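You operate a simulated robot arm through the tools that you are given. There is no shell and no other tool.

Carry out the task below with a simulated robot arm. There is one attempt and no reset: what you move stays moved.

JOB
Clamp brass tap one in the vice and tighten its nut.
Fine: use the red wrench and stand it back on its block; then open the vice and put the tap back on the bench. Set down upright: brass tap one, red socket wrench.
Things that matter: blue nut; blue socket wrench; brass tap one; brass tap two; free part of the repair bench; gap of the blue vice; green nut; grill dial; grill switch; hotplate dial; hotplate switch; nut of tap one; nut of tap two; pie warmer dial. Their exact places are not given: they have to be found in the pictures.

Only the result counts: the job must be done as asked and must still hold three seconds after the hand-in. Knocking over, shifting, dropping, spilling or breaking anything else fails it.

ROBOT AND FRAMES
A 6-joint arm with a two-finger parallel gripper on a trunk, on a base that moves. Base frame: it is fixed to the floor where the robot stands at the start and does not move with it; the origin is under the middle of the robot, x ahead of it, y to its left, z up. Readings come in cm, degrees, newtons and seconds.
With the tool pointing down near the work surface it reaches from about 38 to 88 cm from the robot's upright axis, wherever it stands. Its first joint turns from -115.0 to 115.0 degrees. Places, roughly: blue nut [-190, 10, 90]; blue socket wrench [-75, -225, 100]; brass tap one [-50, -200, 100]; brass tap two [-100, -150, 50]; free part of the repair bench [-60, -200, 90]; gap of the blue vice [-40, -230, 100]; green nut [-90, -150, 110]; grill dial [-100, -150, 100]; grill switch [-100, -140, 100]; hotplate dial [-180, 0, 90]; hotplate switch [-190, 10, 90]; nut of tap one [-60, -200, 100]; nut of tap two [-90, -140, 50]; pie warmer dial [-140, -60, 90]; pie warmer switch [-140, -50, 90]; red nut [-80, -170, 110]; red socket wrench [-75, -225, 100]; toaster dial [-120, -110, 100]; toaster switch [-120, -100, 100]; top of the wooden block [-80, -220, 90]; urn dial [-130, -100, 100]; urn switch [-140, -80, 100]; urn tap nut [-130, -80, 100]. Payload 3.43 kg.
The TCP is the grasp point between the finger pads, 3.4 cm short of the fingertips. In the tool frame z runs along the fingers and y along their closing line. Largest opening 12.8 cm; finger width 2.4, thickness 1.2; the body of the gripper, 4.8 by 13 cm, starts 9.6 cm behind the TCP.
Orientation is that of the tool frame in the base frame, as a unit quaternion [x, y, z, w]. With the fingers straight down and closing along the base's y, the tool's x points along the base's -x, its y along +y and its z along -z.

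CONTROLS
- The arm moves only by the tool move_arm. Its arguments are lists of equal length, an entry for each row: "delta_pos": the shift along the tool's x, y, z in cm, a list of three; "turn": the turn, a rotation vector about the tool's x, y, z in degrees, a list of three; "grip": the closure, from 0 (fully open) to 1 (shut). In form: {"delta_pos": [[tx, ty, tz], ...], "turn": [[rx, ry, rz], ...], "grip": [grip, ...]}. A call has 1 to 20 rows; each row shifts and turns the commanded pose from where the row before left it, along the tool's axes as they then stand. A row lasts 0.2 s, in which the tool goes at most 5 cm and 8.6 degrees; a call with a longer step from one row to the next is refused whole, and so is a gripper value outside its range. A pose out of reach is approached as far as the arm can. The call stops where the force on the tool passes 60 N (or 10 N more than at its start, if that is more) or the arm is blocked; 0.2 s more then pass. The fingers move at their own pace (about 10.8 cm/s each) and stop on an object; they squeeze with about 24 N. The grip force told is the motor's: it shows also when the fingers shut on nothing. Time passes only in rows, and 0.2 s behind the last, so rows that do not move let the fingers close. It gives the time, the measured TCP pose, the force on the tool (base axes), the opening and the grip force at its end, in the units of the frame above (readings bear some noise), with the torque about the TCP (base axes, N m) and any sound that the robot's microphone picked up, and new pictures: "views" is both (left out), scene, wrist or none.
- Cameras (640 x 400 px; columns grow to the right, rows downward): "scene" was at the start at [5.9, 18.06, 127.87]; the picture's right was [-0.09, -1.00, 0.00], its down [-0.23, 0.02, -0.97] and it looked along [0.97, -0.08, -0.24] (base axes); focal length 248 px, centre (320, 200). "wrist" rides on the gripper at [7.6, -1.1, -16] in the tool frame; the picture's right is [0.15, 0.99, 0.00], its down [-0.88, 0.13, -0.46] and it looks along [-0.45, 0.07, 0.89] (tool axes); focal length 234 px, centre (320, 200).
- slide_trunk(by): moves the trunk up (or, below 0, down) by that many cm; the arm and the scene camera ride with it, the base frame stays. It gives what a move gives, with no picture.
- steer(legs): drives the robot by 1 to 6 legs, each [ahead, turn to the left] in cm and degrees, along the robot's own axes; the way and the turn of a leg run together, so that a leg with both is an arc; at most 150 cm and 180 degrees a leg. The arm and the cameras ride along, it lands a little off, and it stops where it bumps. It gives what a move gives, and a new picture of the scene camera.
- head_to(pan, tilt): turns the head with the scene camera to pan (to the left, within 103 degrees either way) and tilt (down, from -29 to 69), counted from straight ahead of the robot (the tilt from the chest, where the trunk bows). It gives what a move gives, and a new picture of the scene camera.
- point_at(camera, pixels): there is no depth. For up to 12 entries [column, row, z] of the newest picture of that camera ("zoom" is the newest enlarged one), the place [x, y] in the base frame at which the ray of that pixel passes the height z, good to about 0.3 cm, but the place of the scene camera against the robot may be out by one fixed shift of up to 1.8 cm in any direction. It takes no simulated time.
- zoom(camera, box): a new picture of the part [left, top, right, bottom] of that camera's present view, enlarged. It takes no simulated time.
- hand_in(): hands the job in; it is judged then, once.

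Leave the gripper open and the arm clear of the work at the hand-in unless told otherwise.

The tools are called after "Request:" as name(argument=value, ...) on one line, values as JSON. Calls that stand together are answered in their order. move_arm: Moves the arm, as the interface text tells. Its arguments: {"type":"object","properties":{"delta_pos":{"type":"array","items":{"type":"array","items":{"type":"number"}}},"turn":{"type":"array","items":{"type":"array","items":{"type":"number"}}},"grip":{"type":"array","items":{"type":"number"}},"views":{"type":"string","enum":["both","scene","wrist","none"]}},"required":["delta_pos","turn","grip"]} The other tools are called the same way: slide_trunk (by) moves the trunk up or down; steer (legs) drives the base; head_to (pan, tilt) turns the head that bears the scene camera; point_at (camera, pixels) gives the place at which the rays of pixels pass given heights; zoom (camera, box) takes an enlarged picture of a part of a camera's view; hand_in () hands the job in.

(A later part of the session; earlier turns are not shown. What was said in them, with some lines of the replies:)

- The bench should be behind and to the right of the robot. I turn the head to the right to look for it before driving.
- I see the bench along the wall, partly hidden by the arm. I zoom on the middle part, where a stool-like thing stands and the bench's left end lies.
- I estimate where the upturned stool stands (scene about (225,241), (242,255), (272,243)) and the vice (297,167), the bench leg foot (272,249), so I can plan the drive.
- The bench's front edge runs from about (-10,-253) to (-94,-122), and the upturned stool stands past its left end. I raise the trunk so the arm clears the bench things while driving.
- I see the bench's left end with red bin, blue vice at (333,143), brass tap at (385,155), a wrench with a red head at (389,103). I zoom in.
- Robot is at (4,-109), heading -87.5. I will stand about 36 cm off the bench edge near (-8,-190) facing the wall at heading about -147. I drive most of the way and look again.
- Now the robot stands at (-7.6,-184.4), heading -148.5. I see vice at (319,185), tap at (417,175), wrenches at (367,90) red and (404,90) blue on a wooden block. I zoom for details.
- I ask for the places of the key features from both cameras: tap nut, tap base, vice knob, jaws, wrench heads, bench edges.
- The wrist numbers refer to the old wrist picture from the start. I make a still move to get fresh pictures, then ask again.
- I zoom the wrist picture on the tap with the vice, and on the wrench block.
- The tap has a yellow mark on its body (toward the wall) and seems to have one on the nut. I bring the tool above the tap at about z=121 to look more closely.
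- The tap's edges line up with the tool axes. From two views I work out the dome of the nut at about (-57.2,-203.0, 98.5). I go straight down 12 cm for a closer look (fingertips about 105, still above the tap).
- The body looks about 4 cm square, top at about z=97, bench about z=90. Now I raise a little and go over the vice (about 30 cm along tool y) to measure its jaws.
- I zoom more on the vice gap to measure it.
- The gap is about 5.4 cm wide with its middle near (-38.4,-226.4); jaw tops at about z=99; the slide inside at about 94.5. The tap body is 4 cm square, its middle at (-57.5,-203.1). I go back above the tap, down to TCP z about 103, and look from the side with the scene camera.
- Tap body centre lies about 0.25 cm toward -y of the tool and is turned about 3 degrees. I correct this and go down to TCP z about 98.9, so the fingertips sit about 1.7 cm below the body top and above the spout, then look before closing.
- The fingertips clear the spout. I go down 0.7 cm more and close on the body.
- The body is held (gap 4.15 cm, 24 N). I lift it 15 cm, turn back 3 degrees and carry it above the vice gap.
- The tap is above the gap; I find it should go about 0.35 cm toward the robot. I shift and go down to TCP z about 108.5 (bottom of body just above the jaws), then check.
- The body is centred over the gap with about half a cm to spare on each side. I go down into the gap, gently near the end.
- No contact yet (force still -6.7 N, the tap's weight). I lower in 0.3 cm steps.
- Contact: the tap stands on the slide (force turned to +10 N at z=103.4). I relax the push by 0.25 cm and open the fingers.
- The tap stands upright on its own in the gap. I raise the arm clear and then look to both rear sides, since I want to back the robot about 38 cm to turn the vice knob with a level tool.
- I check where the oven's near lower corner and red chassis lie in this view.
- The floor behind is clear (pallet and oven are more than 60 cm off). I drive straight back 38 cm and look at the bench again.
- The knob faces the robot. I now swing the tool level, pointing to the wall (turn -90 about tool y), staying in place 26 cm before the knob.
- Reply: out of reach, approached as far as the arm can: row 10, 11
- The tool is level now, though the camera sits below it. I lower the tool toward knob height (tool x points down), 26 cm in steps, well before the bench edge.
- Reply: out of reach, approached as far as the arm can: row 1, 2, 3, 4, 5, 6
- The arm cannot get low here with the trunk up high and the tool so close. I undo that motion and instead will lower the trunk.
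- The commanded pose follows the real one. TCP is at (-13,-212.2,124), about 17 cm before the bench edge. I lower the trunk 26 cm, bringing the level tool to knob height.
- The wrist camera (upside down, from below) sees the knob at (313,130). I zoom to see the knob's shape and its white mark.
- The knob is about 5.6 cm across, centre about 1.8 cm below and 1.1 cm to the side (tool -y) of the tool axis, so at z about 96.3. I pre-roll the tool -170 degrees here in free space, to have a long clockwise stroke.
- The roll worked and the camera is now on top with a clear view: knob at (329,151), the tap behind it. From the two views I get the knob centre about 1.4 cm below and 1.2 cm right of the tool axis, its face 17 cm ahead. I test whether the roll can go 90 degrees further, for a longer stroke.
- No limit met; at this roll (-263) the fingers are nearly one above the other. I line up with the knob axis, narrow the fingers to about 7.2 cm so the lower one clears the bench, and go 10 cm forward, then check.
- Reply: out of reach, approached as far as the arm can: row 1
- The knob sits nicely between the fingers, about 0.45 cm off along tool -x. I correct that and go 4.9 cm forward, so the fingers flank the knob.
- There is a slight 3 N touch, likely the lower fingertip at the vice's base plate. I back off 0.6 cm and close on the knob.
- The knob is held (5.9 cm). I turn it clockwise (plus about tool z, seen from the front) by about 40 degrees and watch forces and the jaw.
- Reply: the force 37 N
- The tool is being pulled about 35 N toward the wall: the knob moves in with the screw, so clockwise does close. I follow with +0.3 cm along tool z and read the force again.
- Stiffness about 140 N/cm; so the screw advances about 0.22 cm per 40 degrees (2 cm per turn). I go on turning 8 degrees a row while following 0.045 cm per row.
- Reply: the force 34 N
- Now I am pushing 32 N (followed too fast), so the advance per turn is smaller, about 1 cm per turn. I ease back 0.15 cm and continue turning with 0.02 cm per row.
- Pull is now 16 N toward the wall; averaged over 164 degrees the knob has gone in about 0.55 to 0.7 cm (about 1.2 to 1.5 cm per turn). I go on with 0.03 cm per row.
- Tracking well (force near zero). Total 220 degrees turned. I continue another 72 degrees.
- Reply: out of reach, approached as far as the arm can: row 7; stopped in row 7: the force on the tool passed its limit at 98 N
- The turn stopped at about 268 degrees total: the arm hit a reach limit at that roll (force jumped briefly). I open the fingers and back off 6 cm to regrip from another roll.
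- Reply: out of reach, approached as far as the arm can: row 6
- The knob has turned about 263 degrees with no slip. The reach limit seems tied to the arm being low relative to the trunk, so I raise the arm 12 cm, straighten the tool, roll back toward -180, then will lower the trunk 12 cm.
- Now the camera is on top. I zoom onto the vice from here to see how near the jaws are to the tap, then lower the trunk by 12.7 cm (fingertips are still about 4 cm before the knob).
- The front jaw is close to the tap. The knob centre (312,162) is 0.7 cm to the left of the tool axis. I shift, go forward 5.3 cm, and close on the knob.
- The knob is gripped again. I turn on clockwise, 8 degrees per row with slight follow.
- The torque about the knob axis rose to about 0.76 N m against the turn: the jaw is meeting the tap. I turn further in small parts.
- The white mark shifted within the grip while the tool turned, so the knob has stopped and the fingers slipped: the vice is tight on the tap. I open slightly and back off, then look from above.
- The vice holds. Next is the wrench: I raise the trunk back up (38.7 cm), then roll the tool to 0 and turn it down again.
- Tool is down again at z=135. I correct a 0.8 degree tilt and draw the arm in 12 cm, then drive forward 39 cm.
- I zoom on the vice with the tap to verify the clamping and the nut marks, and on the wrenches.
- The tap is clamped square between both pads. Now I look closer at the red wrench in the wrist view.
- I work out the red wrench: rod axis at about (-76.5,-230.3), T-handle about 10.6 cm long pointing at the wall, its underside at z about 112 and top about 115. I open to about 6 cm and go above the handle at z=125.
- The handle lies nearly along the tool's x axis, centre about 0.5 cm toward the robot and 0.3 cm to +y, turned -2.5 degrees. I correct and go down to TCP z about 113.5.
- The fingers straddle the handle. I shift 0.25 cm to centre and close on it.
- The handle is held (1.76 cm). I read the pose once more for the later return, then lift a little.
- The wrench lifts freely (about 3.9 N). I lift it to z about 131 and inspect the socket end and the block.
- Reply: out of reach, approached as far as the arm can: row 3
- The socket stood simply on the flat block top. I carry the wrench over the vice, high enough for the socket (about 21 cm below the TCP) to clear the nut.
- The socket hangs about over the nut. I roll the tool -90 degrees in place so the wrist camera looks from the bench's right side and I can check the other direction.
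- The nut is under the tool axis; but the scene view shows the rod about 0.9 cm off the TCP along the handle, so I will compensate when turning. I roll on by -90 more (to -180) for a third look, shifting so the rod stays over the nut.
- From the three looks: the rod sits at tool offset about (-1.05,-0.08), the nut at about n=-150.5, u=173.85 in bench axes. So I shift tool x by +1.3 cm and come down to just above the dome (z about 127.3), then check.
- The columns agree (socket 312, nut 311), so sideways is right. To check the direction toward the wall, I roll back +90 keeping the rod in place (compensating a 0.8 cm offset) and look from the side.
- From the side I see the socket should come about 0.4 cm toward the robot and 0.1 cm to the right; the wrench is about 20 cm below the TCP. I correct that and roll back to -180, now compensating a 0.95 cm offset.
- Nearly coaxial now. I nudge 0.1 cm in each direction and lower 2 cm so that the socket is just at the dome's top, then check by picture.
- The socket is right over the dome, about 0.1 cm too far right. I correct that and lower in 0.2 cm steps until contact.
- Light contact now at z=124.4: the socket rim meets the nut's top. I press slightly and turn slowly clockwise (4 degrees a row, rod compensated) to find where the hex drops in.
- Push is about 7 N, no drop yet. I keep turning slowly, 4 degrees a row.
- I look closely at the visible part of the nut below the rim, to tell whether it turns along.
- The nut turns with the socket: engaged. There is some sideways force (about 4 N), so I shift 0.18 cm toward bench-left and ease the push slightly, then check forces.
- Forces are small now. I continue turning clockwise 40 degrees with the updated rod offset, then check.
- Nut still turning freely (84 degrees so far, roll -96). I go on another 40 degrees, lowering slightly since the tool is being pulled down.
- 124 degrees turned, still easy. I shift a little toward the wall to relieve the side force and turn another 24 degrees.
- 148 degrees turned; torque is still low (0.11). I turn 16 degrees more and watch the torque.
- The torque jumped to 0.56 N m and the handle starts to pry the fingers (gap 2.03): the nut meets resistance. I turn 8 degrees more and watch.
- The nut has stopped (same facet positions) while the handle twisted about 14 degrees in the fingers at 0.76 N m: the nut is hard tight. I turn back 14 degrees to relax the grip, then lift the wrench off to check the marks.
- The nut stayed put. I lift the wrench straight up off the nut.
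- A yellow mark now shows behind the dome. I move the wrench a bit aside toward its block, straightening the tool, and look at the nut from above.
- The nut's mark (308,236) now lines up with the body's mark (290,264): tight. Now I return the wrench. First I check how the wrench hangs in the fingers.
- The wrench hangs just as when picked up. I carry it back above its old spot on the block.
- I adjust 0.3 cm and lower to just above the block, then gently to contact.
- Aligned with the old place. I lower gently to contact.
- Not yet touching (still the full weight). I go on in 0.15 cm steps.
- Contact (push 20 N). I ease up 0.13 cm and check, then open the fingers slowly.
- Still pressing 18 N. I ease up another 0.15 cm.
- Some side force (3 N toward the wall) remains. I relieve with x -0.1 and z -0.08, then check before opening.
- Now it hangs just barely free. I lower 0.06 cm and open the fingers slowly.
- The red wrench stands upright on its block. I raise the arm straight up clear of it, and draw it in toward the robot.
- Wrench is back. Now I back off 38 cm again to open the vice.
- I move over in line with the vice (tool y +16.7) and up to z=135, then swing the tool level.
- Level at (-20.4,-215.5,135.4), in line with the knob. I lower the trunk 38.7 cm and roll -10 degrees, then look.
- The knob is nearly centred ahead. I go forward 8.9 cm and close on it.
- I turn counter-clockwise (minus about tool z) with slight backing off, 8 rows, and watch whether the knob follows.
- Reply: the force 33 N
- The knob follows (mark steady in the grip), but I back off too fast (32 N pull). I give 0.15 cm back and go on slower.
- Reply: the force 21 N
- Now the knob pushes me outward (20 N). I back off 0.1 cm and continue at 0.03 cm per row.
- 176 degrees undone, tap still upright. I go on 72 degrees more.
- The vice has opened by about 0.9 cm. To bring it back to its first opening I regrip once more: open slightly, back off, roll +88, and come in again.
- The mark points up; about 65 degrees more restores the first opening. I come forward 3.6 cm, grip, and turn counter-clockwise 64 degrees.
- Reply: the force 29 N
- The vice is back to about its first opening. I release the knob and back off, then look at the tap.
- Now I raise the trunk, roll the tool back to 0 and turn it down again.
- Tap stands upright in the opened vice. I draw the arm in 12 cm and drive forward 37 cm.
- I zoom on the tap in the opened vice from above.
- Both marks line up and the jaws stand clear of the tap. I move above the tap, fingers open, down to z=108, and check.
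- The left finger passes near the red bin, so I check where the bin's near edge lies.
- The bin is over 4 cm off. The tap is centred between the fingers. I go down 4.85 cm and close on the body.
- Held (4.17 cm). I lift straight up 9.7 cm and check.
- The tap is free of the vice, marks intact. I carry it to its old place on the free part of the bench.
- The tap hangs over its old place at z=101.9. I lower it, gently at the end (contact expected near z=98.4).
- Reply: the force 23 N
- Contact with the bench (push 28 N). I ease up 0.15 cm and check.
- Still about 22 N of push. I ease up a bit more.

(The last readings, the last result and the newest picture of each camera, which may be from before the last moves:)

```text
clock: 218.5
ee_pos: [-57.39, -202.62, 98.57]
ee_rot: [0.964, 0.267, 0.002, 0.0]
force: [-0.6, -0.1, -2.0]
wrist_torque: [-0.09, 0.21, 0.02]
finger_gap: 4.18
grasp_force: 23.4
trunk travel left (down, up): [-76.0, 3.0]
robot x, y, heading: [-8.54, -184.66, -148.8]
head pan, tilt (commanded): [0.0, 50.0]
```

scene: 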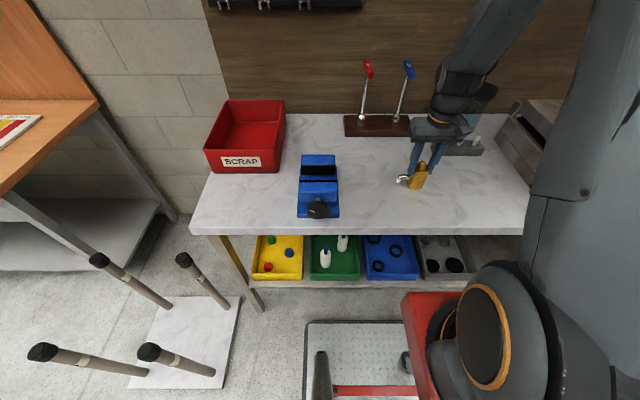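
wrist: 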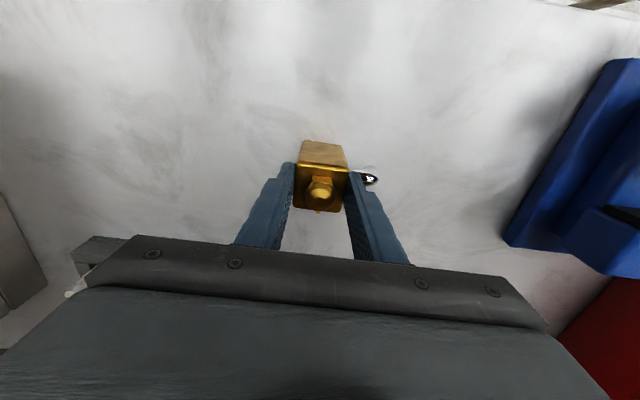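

Now it rests with only light load (about 4 N on the bench). I open the fingers slowly.

Request:
move_arm(delta_pos=[[0, 0, 0], [0, 0, 0], [0, 0, 0], [0, 0, 0], [0, 0, 0], [0, 0, 0]], turn=[[0, 0, 0], [0, 0, 0], [0, 0, 0], [0, 0, 0], [0, 0, 0], [0, 0, 0]], grip=[0.66, 0.62, 0.55, 0.45, 0.35, 0.3], views="both")

Request:
zoom(camera="scene", box=[370, 110, 470, 200])

```text
clock: 219.9
ee_pos: [-57.51, -202.76, 98.62]
ee_rot: [0.964, 0.267, 0.0, -0.001]
force: [0.2, 0.3, 0.1]
wrist_torque: [0.02, 0.01, 0.07]
finger_gap: 8.94
grasp_force: 0.0
trunk travel left (down, up): [-76.0, 3.0]
robot x, y, heading: [-8.39, -184.9, -148.9]
head pan, tilt (commanded): [0.0, 50.0]
```

scene: 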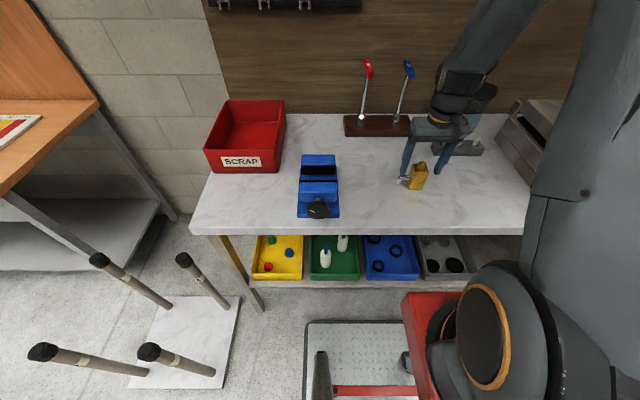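
wrist: 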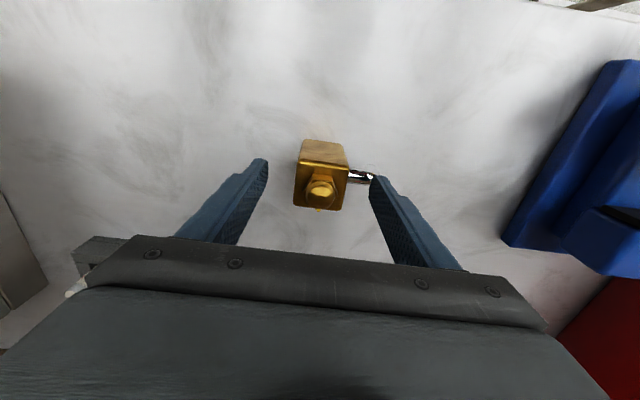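

```text
4.44 times, centred on (420, 155) of scene
```

zoom: 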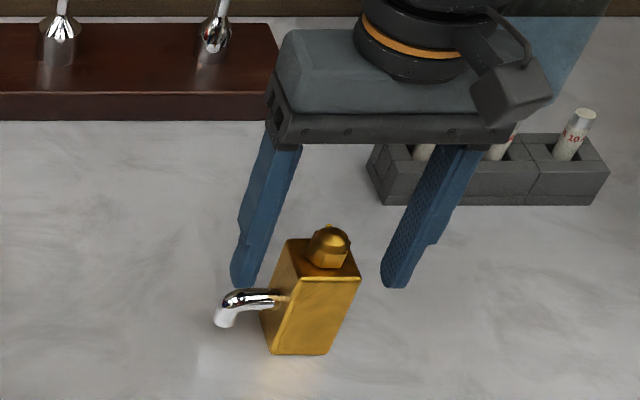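

The tap stands upright on the bench with the fingers free. I raise the arm straight up and draw it away from the work, then check everything.

Request:
move_arm(delta_pos=[[0, 0, -2], [0, 0, -4.5], [0, 0, -4.5], [0, 0, -4.5], [0, 0, -4.5], [0, 0, -4.5], [0, 0, -4.5], [2, -2, 0], [0, 0, 0]], turn=[[0, 0, 0], [0, 0, 0], [0, 0, 0], [0, 0, 0], [0, 0, 0], [0, 0, 0], [0, 0, 0], [0, 0, 0], [0, 0, 0]], grip=[0.3, 0.3, 0.2, 0.1, 0, 0, 0, 0, 0], views="both")

Request:
zoom(camera="scene", box=[280, 40, 480, 230])

Request:
zoom(camera="wrist", box=[270, 50, 370, 130])

```text
clock: 221.9
ee_pos: [-57.07, -199.96, 127.48]
ee_rot: [0.963, 0.268, 0.0, -0.001]
force: [0.2, -0.1, -0.2]
wrist_torque: [-0.05, 0.03, 0.01]
finger_gap: 12.79
grasp_force: 0.1
trunk travel left (down, up): [-76.0, 3.0]
robot x, y, heading: [-8.57, -185.18, -148.8]
head pan, tilt (commanded): [0.0, 50.0]
```

scene: 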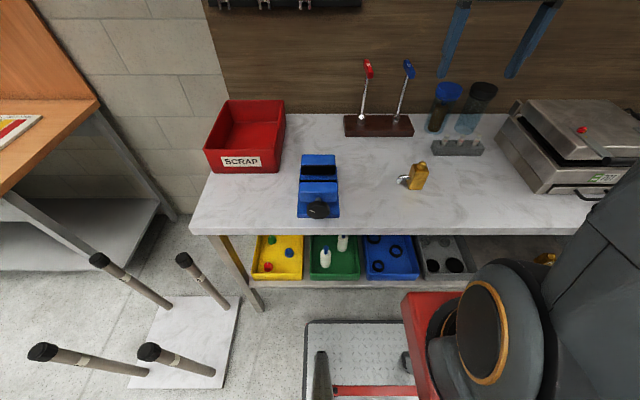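
wrist: 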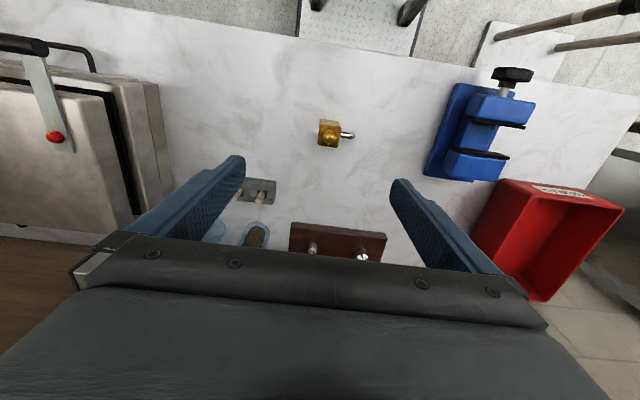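

```text
2.11 times, centred on (380, 135) of scene
```

zoom: 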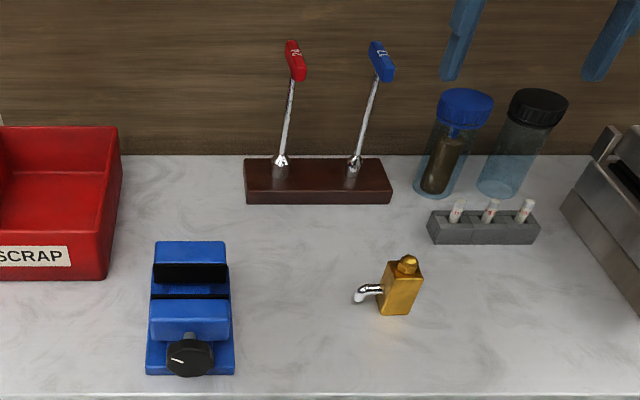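

```text
5.00 times, centred on (320, 90) of wrist
```

zoom: 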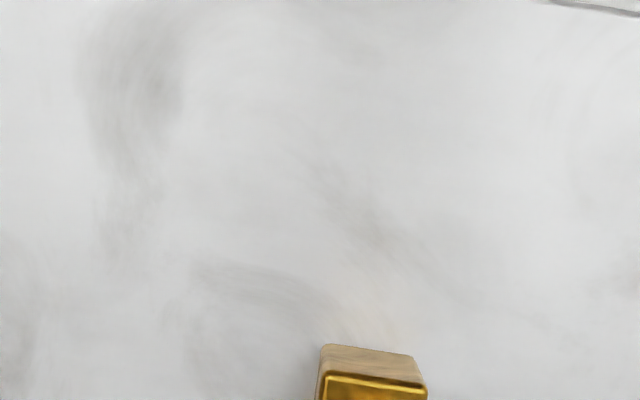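

Everything stands as wanted. A last check of the nut marks on the tap from above.

Request:
zoom(camera="wrist", box=[300, 105, 360, 160])

```text
7.27 times, centred on (330, 132) of wrist
```

zoom: 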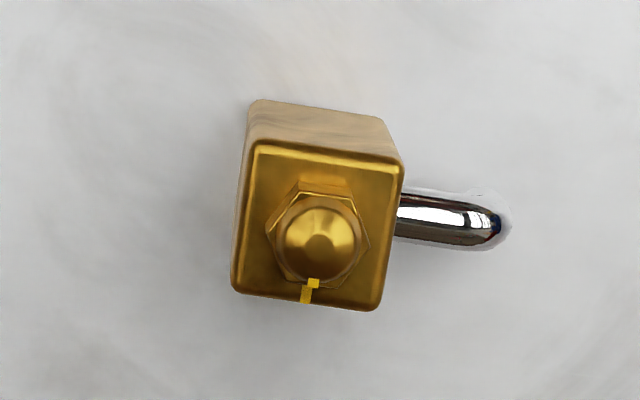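

The nut's mark lines up with the body's mark, the tap stands upright on the bench, the vice is open, and the red wrench stands on its block. The gripper is open and the arm is clear. I hand the job in.

Request:
hand_in()

```text
The job is handed in.
```

The job is finished and handed in, though I haven't seen a verdict on it.

- **Nut:** I clamped brass tap one in the blue vice and turned its nut clockwise with the red wrench until it would go no further. The mark on the nut lined up with the mark on the tap body, and still did in the last picture.
- **Red wrench:** it stands upright on its wooden block, in about the same place as before.
- **Vice and tap:** I opened the vice to about its first width, and the tap stands upright on the bench, close to where it started.
- **Arm:** the gripper is open and clear of the work.

The arm stopped once on its force limit (a brief 98 N) while I was closing the vice. I let go of the knob and gripped it again, and nothing looked moved in the later pictures.
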